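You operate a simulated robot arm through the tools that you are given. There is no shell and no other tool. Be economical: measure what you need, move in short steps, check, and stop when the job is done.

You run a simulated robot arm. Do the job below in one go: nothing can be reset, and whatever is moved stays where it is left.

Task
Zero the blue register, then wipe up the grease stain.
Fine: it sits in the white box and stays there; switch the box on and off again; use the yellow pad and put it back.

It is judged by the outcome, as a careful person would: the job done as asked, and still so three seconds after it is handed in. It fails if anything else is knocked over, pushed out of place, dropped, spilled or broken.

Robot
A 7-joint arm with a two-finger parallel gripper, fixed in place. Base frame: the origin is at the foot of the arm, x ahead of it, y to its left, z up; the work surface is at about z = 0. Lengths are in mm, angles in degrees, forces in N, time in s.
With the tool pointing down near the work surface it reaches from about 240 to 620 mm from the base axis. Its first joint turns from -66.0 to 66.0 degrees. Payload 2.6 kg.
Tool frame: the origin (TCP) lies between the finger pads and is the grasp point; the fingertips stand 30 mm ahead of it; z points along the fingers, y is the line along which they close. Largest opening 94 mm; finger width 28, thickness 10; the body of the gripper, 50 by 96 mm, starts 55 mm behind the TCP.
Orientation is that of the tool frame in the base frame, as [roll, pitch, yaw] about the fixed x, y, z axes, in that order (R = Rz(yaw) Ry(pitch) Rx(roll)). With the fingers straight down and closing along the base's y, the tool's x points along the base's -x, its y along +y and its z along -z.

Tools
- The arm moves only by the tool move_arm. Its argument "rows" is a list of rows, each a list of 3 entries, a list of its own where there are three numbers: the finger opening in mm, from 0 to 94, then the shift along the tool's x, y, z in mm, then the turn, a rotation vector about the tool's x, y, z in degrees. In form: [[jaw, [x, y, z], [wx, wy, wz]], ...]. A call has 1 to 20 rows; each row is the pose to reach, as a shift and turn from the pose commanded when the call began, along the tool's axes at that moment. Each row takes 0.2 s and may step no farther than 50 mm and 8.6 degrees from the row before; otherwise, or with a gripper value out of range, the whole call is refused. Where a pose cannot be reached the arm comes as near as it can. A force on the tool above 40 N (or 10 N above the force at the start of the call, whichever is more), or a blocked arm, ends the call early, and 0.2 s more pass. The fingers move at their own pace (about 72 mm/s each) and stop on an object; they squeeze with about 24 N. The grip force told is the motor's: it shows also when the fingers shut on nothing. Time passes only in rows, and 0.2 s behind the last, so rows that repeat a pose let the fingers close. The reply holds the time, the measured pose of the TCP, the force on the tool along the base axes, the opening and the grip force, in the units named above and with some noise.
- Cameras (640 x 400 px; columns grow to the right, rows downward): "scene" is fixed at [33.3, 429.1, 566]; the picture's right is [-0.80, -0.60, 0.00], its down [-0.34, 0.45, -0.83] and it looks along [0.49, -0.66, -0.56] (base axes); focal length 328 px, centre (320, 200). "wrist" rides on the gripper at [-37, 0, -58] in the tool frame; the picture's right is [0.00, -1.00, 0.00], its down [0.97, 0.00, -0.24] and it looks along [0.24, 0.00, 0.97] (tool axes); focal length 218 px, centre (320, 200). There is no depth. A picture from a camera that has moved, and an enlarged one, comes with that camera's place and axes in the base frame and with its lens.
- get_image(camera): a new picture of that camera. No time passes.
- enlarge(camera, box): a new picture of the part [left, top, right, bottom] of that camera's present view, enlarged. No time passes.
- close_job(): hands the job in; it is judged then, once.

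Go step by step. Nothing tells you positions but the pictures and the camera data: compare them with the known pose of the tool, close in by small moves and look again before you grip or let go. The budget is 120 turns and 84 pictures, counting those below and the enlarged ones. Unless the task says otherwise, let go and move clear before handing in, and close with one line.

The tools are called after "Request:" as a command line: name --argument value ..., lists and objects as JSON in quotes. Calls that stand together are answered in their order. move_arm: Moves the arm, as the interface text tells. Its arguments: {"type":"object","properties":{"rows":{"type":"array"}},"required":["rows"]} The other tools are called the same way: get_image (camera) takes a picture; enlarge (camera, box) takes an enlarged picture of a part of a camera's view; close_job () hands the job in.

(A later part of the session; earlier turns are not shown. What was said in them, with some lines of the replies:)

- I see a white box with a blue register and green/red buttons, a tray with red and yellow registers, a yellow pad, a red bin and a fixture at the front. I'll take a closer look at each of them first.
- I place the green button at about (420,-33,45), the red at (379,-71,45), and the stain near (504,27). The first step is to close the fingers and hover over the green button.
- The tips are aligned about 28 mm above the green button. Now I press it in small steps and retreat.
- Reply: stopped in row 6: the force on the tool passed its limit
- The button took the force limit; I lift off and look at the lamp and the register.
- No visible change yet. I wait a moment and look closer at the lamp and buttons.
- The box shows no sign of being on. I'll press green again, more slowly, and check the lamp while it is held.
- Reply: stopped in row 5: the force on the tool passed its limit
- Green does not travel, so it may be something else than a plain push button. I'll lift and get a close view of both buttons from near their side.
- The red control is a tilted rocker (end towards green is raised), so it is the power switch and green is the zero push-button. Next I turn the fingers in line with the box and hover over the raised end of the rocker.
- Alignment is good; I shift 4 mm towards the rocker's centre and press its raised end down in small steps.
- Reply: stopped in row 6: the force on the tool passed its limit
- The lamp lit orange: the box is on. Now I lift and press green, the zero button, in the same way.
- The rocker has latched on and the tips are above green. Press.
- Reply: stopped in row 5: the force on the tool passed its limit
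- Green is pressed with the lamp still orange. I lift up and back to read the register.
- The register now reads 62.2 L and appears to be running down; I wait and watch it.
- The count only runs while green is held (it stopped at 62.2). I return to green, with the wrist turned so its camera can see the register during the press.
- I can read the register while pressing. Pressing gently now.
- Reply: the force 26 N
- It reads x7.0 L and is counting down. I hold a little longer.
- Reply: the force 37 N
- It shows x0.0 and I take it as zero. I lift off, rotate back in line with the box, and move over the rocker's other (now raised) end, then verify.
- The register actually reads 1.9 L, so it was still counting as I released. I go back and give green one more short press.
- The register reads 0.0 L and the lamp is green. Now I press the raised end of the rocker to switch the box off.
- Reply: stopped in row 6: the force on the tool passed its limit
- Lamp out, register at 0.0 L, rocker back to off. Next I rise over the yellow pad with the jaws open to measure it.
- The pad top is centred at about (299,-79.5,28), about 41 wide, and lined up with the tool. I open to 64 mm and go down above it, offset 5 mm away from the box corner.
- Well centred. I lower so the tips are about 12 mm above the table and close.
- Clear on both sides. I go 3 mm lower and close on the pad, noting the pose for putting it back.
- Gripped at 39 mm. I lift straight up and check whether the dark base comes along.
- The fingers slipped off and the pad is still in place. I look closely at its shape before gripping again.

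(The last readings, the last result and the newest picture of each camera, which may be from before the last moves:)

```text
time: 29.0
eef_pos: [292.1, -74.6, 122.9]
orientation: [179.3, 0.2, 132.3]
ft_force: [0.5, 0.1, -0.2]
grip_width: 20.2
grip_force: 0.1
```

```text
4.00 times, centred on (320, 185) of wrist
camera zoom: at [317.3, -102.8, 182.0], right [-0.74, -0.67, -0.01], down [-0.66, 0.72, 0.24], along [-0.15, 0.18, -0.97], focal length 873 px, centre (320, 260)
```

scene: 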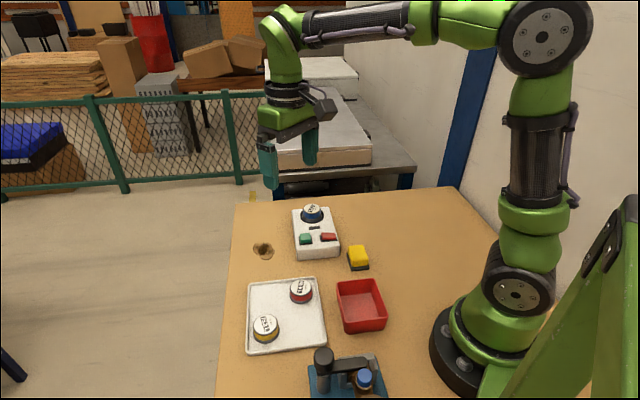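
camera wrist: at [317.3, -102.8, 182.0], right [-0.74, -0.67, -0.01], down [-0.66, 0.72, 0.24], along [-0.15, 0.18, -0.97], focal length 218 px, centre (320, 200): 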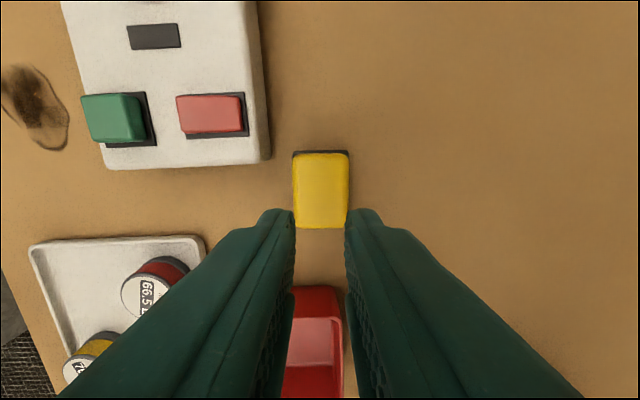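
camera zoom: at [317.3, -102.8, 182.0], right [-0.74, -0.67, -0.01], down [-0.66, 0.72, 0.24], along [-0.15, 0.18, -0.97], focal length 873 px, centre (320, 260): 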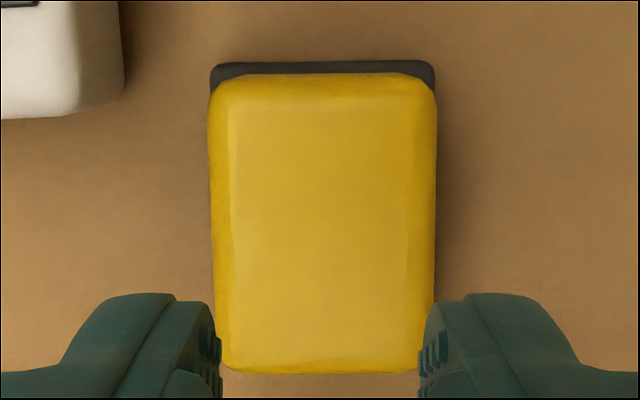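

The pad is a yellow block on a slightly wider dark base, about 28 mm tall; my grip was too shallow. I go deeper (tips about 4 mm above the table) and grip again.

Request:
move_arm --rows '[[58, [-4, 1.5, 0], [0, 0, 0]], [58, [-4, 1.5, 30], [0, 0, 0]], [58, [-4, 1.5, 60], [0, 0, 0]], [58, [-4, 1.5, 78], [0, 0, 0]], [58, [-4, 1.5, 86], [0, 0, 0]], [58, [-4, 1.5, 86], [0, 0, 0]]]'

Request:
get_image --camera "wrist"

```text
time: 30.4
eef_pos: [298.2, -77.4, 35.7]
orientation: [179.4, 0.2, 132.3]
ft_force: [0.0, 0.2, -0.2]
grip_width: 58.0
grip_force: 0.1
```

```text
37 pictures are left
camera wrist: at [322.2, -105.5, 94.5], right [-0.74, -0.67, -0.01], down [-0.66, 0.72, 0.24], along [-0.15, 0.18, -0.97], focal length 218 px, centre (320, 200)
```

wrist: 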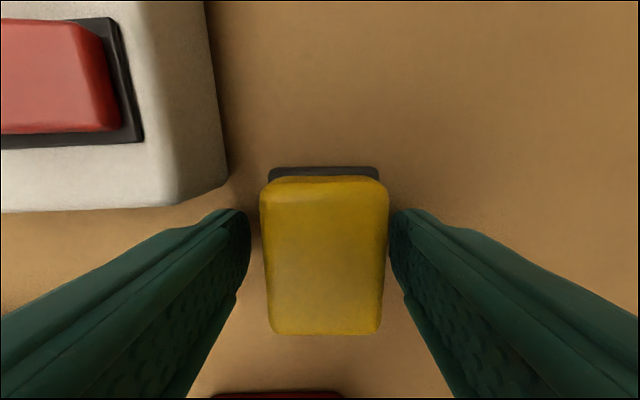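

Good clearance. Close, then lift slowly by 10 mm to test.

Request:
move_arm --rows '[[45, [0, 0, 0], [0, 0, 0]], [10, [0, 0, 0], [0, 0, 0]], [0, [0, 0, 0], [0, 0, 0]], [0, [0, 0, 0], [0, 0, 0]], [0, [0, 0, 0], [0, 0, 0]]]'

Request:
move_arm --rows '[[0, [0, 0, -2], [0, 0, 0]], [0, [0, 0, -4], [0, 0, 0]], [0, [0, 0, -7], [0, 0, 0]], [0, [0, 0, -10], [0, 0, 0]]]'

Request:
enlarge --camera "scene" --box '[318, 217, 398, 267]'

```text
time: 31.6
eef_pos: [297.7, -77.1, 35.0]
orientation: [179.4, 0.2, 132.4]
ft_force: [-0.7, -0.1, -0.2]
grip_width: 43.8
grip_force: 23.9
```

```text
time: 32.6
eef_pos: [297.9, -75.0, 44.3]
orientation: [179.5, 0.2, 132.3]
ft_force: [-0.1, -0.1, -0.2]
grip_width: 43.4
grip_force: 23.8
```

```text
8.00 times, centred on (358, 242) of scene
camera zoom: at [33.3, 429.1, 566.0], right [-0.8, -0.6, 0.0], down [-0.34, 0.45, -0.83], along [0.49, -0.66, -0.56], focal length 2625 px, centre (16, -136)
```

zoom: 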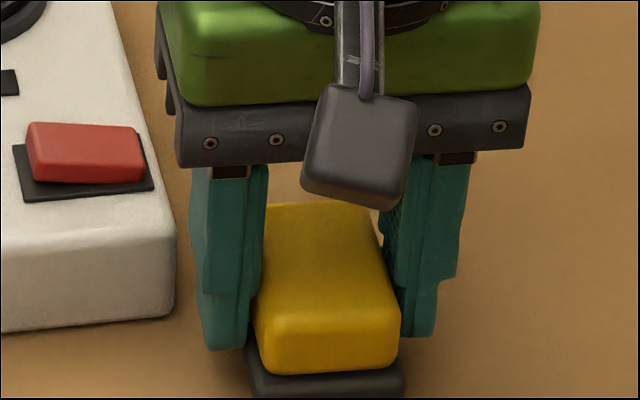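

It seems to be held by its base at 43.5 mm. I lift a little further and check.

Request:
move_arm --rows '[[0, [0, 0, -5], [0, 0, 0]], [0, [0, 0, -10], [0, 0, 0]], [0, [0, 0, -16], [0, 0, 0]], [0, [0, 0, -22], [0, 0, 0]], [0, [0, 0, -30], [0, 0, 0]]]'

Request:
enlarge --camera "scene" --box '[318, 217, 398, 267]'

Request:
get_image --camera "wrist"

```text
time: 33.8
eef_pos: [297.2, -77.2, 76.0]
orientation: [179.4, 0.3, 132.4]
ft_force: [-0.3, -0.4, -0.2]
grip_width: 43.4
grip_force: 24.2
```

```text
8.00 times, centred on (358, 242) of scene
camera zoom: at [33.3, 429.1, 566.0], right [-0.8, -0.6, 0.0], down [-0.34, 0.45, -0.83], along [0.49, -0.66, -0.56], focal length 2625 px, centre (16, -136)
```

zoom: 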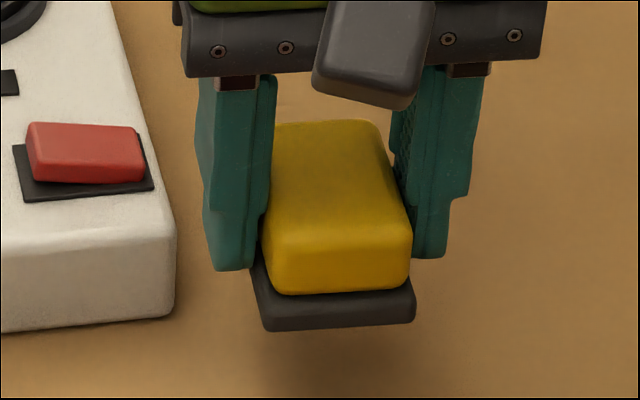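

```text
34 pictures are left
camera wrist: at [322.1, -105.5, 135.0], right [-0.74, -0.67, -0.01], down [-0.66, 0.72, 0.24], along [-0.15, 0.18, -0.97], focal length 218 px, centre (320, 200)
```

wrist: 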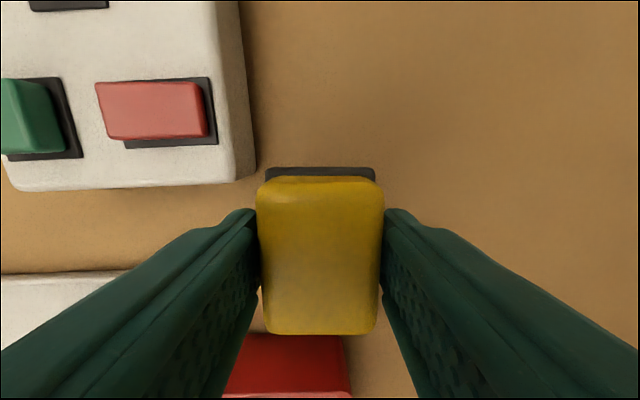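

The pad is held firmly; its bottom is 35 mm below the TCP. I raise it over the box and travel to above the stain near (505,29).

Request:
move_arm --rows '[[0, [0, 0, -25], [0, 0, 0]], [0, [0, 0, -50], [0, 0, 0]], [0, [-6, 20, -65], [0, 0, 0]], [0, [-14, 50, -65], [0, 0, 0]], [0, [-22, 80, -65], [0, 0, 0]], [0, [-30, 110, -65], [0, 0, 0]], [0, [-38, 140, -65], [0, 0, 0]], [0, [-46, 170, -65], [0, 0, 0]], [0, [-54, 200, -65], [0, 0, 0]], [0, [-62, 225, -65], [0, 0, 0]], [0, [-62, 225, -40], [0, 0, 0]], [0, [-62, 225, -15], [0, 0, 0]], [0, [-62, 225, -15], [0, 0, 0]]]'

Request:
get_image --camera "scene"

Request:
get_image --camera "wrist"

```text
time: 36.6
eef_pos: [506.0, 28.2, 90.9]
orientation: [179.4, 0.2, 132.3]
ft_force: [-0.5, -0.1, -0.4]
grip_width: 43.7
grip_force: 23.7
```

```text
33 pictures are left
```

scene: 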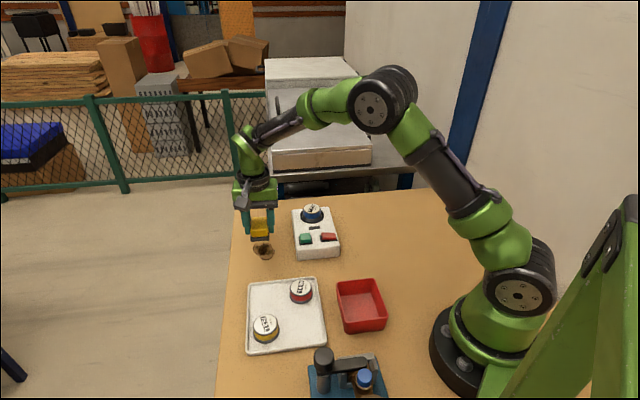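

```text
32 pictures are left
camera wrist: at [529.8, 1.2, 151.0], right [-0.74, -0.67, -0.01], down [-0.66, 0.72, 0.24], along [-0.15, 0.18, -0.97], focal length 218 px, centre (320, 200)
```

wrist: 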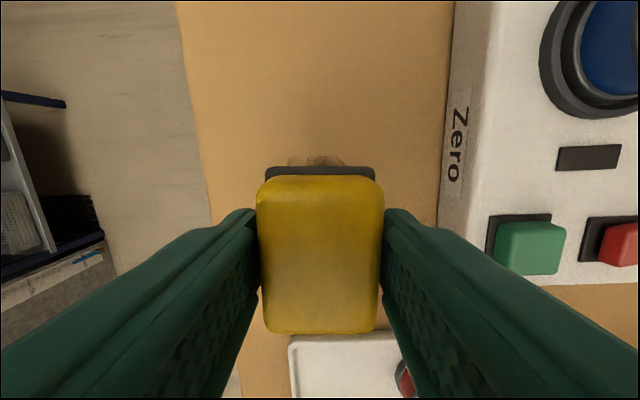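

The pad is above the stain, with room to the box. I lower it until light contact.

Request:
move_arm --rows '[[0, [0, 0, 25], [0, 0, 0]], [0, [0, 0, 45], [0, 0, 0]], [0, [0, 0, 52], [0, 0, 0]], [0, [0, 0, 54], [0, 0, 0]], [0, [0, 0, 55], [0, 0, 0]], [0, [0, 0, 56], [0, 0, 0]], [0, [0, 0, 56], [0, 0, 0]]]'

Request:
get_image --camera "wrist"

```text
time: 38.2
eef_pos: [507.3, 28.8, 36.5]
orientation: [179.3, 0.2, 132.4]
ft_force: [0.2, 0.1, -0.2]
grip_width: 43.8
grip_force: 24.0
```

```text
31 pictures are left
camera wrist: at [531.2, 1.0, 95.8], right [-0.74, -0.67, -0.01], down [-0.66, 0.72, 0.24], along [-0.15, 0.18, -0.97], focal length 218 px, centre (320, 200)
```

wrist: 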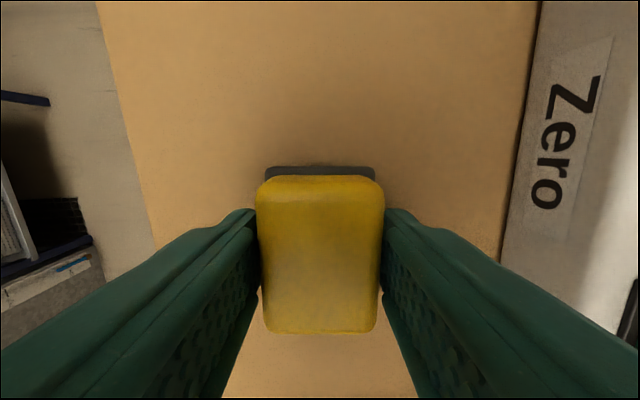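

No contact force yet; a few more millimetres in small steps.

Request:
move_arm --rows '[[0, [0, 0, 1], [0, 0, 0]], [0, [0, 0, 2], [0, 0, 0]], [0, [0, 0, 2.5], [0, 0, 0]], [0, [0, 0, 2.5], [0, 0, 0]]]'

```text
time: 39.2
eef_pos: [508.8, 27.6, 34.2]
orientation: [179.3, 0.2, 132.3]
ft_force: [-4.6, 1.1, 17.9]
grip_width: 43.8
grip_force: 23.9
```

Contact at about 18 N. I ease off slightly and wipe back and forth over the whole stain area.

Request:
move_arm --rows '[[0, [0, 0, -0.5], [0, 0, 0]], [0, [0, 14, -0.5], [0, 0, 0]], [0, [0, 25, -0.5], [0, 0, 0]], [0, [0, 10, -0.5], [0, 0, 0]], [0, [0, -8, -0.5], [0, 0, 0]], [0, [0, -24, -0.5], [0, 0, 0]], [0, [-14, -24, -0.5], [0, 0, 0]], [0, [-14, -8, -0.5], [0, 0, 0]], [0, [-14, 10, -0.5], [0, 0, 0]], [0, [-14, 25, -0.5], [0, 0, 0]], [0, [0, 25, -0.5], [0, 0, 0]], [0, [14, 25, -0.5], [0, 0, 0]], [0, [14, 8, -0.5], [0, 0, 0]], [0, [14, -10, -0.5], [0, 0, 0]], [0, [14, -24, -0.5], [0, 0, 0]], [0, [0, -24, -0.5], [0, 0, 0]], [0, [0, -10, -0.5], [0, 0, 0]], [0, [0, 0, -0.5], [0, 0, 0]], [0, [0, 0, -0.5], [0, 0, 0]]]'

Request:
get_image --camera "wrist"

Request:
enlarge --camera "scene" --box '[210, 190, 338, 270]'

```text
time: 43.2
eef_pos: [505.8, 27.6, 35.2]
orientation: [179.4, 0.3, 132.3]
ft_force: [-2.2, -5.7, 15.4]
grip_width: 43.7
grip_force: 23.8
```

```text
30 pictures are left
camera wrist: at [530.7, -0.5, 94.0], right [-0.74, -0.67, -0.01], down [-0.66, 0.72, 0.23], along [-0.15, 0.18, -0.97], focal length 218 px, centre (320, 200)
```

wrist: 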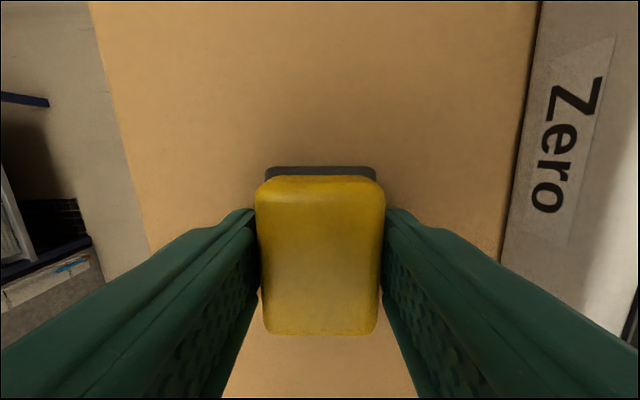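

```text
5.00 times, centred on (274, 230) of scene
camera zoom: at [33.2, 429.1, 566.0], right [-0.8, -0.6, 0.0], down [-0.34, 0.45, -0.83], along [0.49, -0.66, -0.56], focal length 1641 px, centre (550, 50)
```

zoom: 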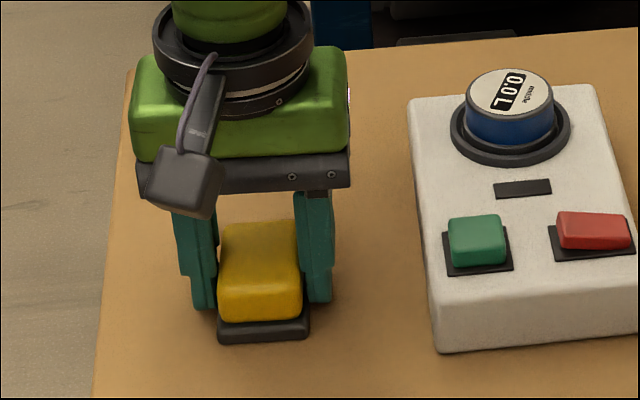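

The wipe completed under contact. I lift up to see what is left of the stain.

Request:
move_arm --rows '[[0, [0, 0, -15], [0, 0, 0]], [0, [0, 0, -40], [0, 0, 0]], [0, [0, 0, -70], [0, 0, 0]], [0, [0, 0, -100], [0, 0, 0]], [0, [0, 0, -105], [0, 0, 0]]]'

Request:
get_image --camera "wrist"

Request:
enlarge --camera "scene" --box '[210, 190, 338, 270]'

```text
time: 44.4
eef_pos: [505.6, 26.8, 140.4]
orientation: [179.4, 0.2, 132.5]
ft_force: [0.0, -0.1, -0.2]
grip_width: 43.7
grip_force: 23.7
```

```text
28 pictures are left
camera wrist: at [530.1, 0.0, 199.4], right [-0.74, -0.67, -0.01], down [-0.66, 0.72, 0.24], along [-0.15, 0.18, -0.97], focal length 218 px, centre (320, 200)
```

wrist: 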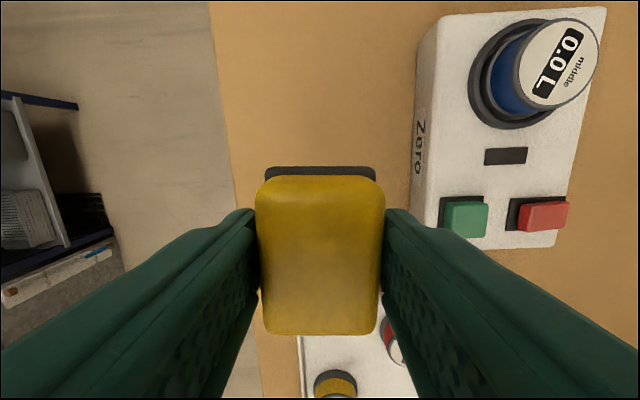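

```text
5.00 times, centred on (274, 230) of scene
camera zoom: at [33.3, 429.1, 566.0], right [-0.8, -0.6, 0.0], down [-0.34, 0.45, -0.83], along [0.49, -0.66, -0.56], focal length 1641 px, centre (550, 50)
```

zoom: 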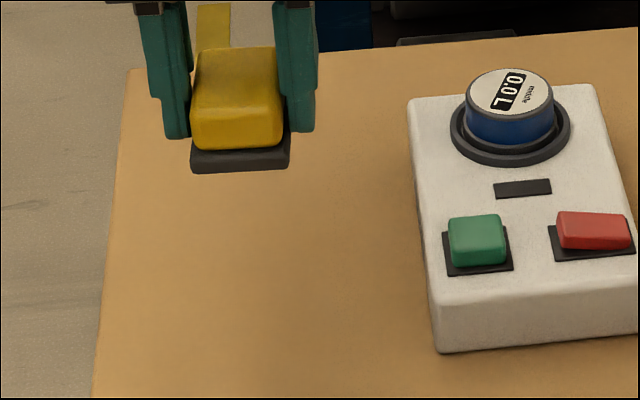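

The stain is gone. I carry the pad back the way it came, to above its original place at TCP (297.7,-77.1).

Request:
move_arm --rows '[[0, [8, -25, 0], [0, 0, 0]], [0, [16, -55, 0], [0, 0, 0]], [0, [24, -85, 0], [0, 0, 0]], [0, [32, -115, 0], [0, 0, 0]], [0, [40, -145, 0], [0, 0, 0]], [0, [48, -175, 0], [0, 0, 0]], [0, [56, -203, 0], [0, 0, 0]], [0, [63.4, -223.5, 0], [0, 0, 0]], [0, [63.4, -223.5, 30], [0, 0, 0]], [0, [63.4, -223.5, 60], [0, 0, 0]], [0, [63.4, -223.5, 85], [0, 0, 0]], [0, [63.4, -223.5, 85], [0, 0, 0]]]'

Request:
get_image --camera "wrist"

Request:
enlarge --camera "scene" --box '[318, 217, 398, 267]'

```text
time: 47.0
eef_pos: [298.6, -74.7, 53.4]
orientation: [179.4, 0.2, 132.3]
ft_force: [-0.3, -0.4, -0.4]
grip_width: 43.9
grip_force: 24.0
```

```text
26 pictures are left
camera wrist: at [322.2, -102.7, 112.8], right [-0.74, -0.67, -0.01], down [-0.66, 0.72, 0.24], along [-0.15, 0.18, -0.97], focal length 218 px, centre (320, 200)
```

wrist: 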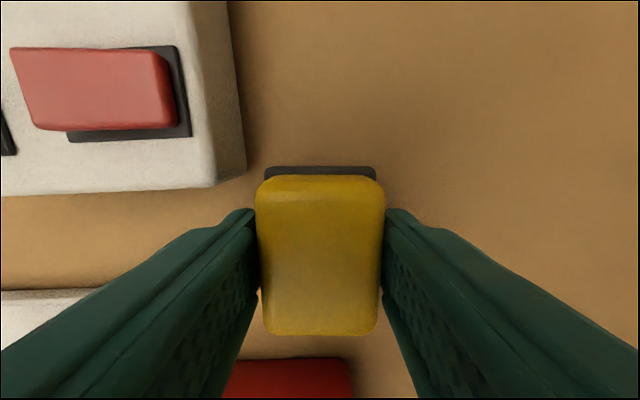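

```text
8.00 times, centred on (358, 242) of scene
camera zoom: at [33.3, 429.1, 566.0], right [-0.8, -0.6, 0.0], down [-0.34, 0.45, -0.83], along [0.49, -0.66, -0.56], focal length 2625 px, centre (16, -136)
```

zoom: 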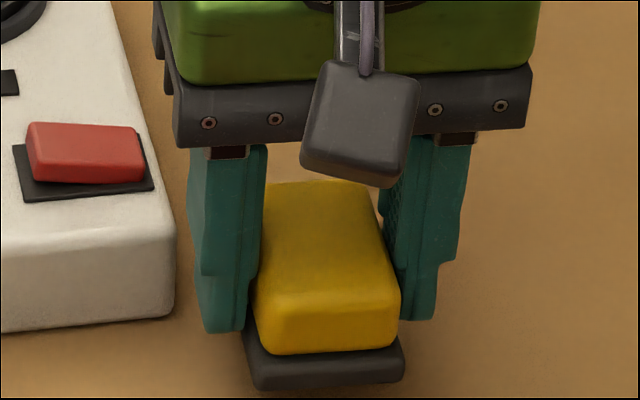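

I correct about 3 mm and lower to the table.

Request:
move_arm --rows '[[0, [-1.8, -2, 5], [0, 0, 0]], [0, [-1.8, -2, 12], [0, 0, 0]], [0, [-1.8, -2, 15], [0, 0, 0]], [0, [-1.8, -2, 17], [0, 0, 0]], [0, [-1.8, -2, 18], [0, 0, 0]], [0, [-1.8, -2, 18], [0, 0, 0]]]'

Request:
get_image --camera "wrist"

```text
time: 48.4
eef_pos: [299.8, -77.6, 34.9]
orientation: [179.3, 0.3, 132.4]
ft_force: [-3.3, 2.0, 19.6]
grip_width: 43.8
grip_force: 24.3
```

```text
24 pictures are left
camera wrist: at [323.2, -105.4, 93.7], right [-0.74, -0.67, -0.01], down [-0.66, 0.72, 0.24], along [-0.15, 0.18, -0.97], focal length 218 px, centre (320, 200)
```

wrist: 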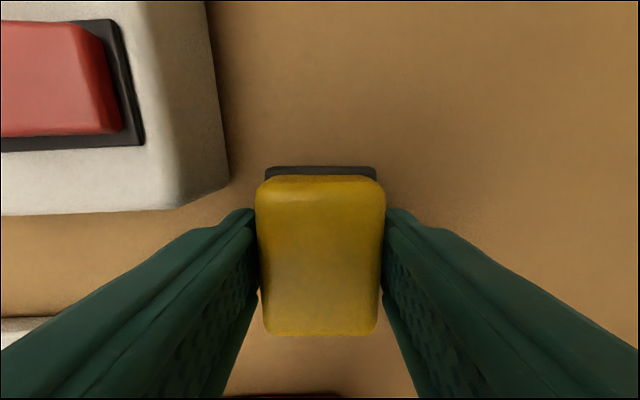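

The pad is seated back where it was, within about a millimetre. I relieve the force, open and rise straight up.

Request:
move_arm --rows '[[0, [0, 0, -0.8], [0, 0, 0]], [50, [0, 0, -0.8], [0, 0, 0]], [60, [0, 0, -0.8], [0, 0, 0]], [60, [0, 0, -0.8], [0, 0, 0]], [60, [0, 0, -25], [0, 0, 0]], [60, [0, 0, -60], [0, 0, 0]], [60, [0, 0, -105], [0, 0, 0]], [60, [0, 0, -150], [0, 0, 0]], [60, [0, 0, -150], [0, 0, 0]]]'

Request:
get_image --camera "wrist"

Request:
enlarge --camera "scene" --box '[208, 185, 448, 335]'

Request:
enlarge --camera "scene" --box '[320, 220, 400, 270]'

```text
time: 50.4
eef_pos: [293.2, -77.3, 182.9]
orientation: [179.4, 0.2, 132.3]
ft_force: [-0.3, 0.4, 0.1]
grip_width: 60.0
grip_force: 0.1
```

```text
23 pictures are left
camera wrist: at [318.8, -104.8, 243.5], right [-0.74, -0.67, -0.01], down [-0.66, 0.72, 0.24], along [-0.15, 0.18, -0.97], focal length 218 px, centre (320, 200)
```

wrist: 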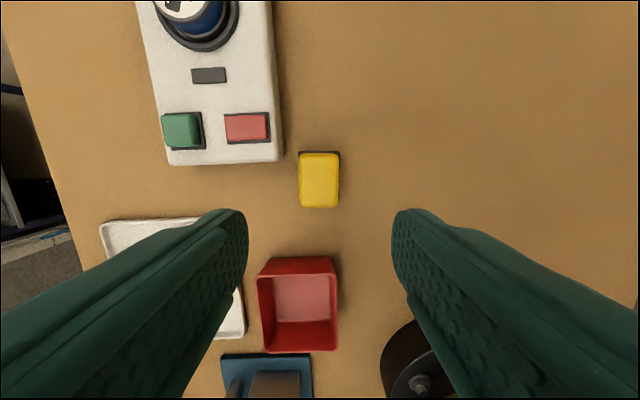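

```text
2.67 times, centred on (328, 260) of scene
camera zoom: at [33.3, 429.1, 566.0], right [-0.8, -0.6, 0.0], down [-0.34, 0.45, -0.83], along [0.49, -0.66, -0.56], focal length 875 px, centre (299, 40)
```

zoom: 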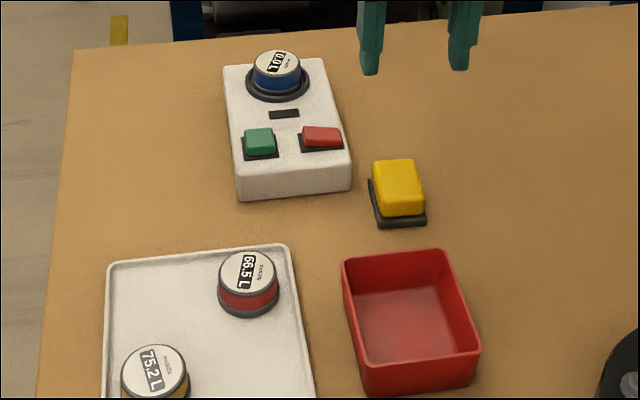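

```text
8.00 times, centred on (360, 245) of scene
camera zoom: at [33.3, 429.1, 566.0], right [-0.8, -0.6, 0.0], down [-0.34, 0.45, -0.83], along [0.49, -0.66, -0.56], focal length 2625 px, centre (0, -160)
```

zoom: 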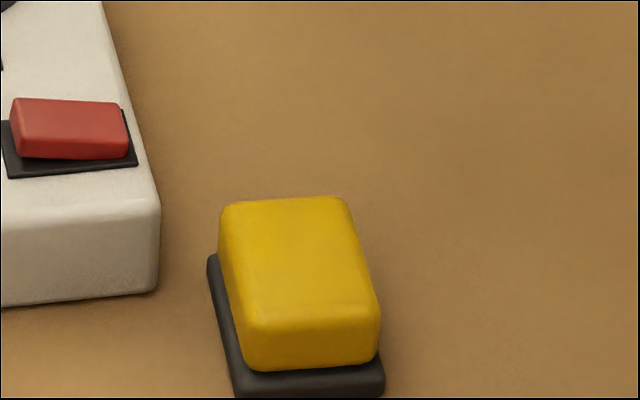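

The pad is back in place, the stain is gone and the box is off. One last check of the register reading.

Request:
enlarge --camera "scene" --box '[280, 195, 360, 245]'

```text
8.00 times, centred on (320, 220) of scene
camera zoom: at [33.3, 429.1, 566.0], right [-0.8, -0.6, 0.0], down [-0.34, 0.45, -0.83], along [0.49, -0.66, -0.56], focal length 2625 px, centre (320, 40)
```

zoom: 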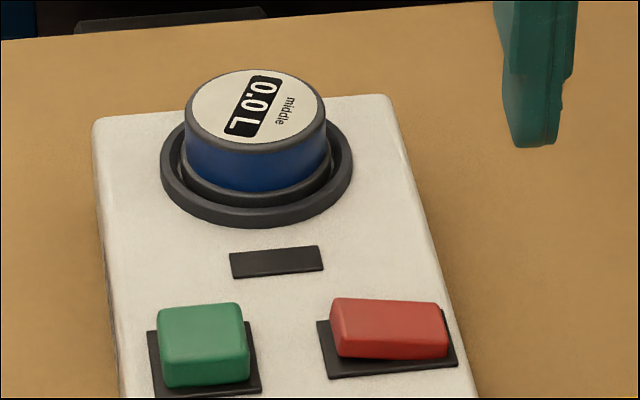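

The register reads 0.0 L, the box is off, and the arm is clear, so I'm handing in.

Request:
close_job

```text
The job is handed in.
```

The blue register reads 0.0 L and is still in the white box, the box was switched on and is off again, the grease stain is wiped up, and the yellow pad is back within about 2 mm of where it was.
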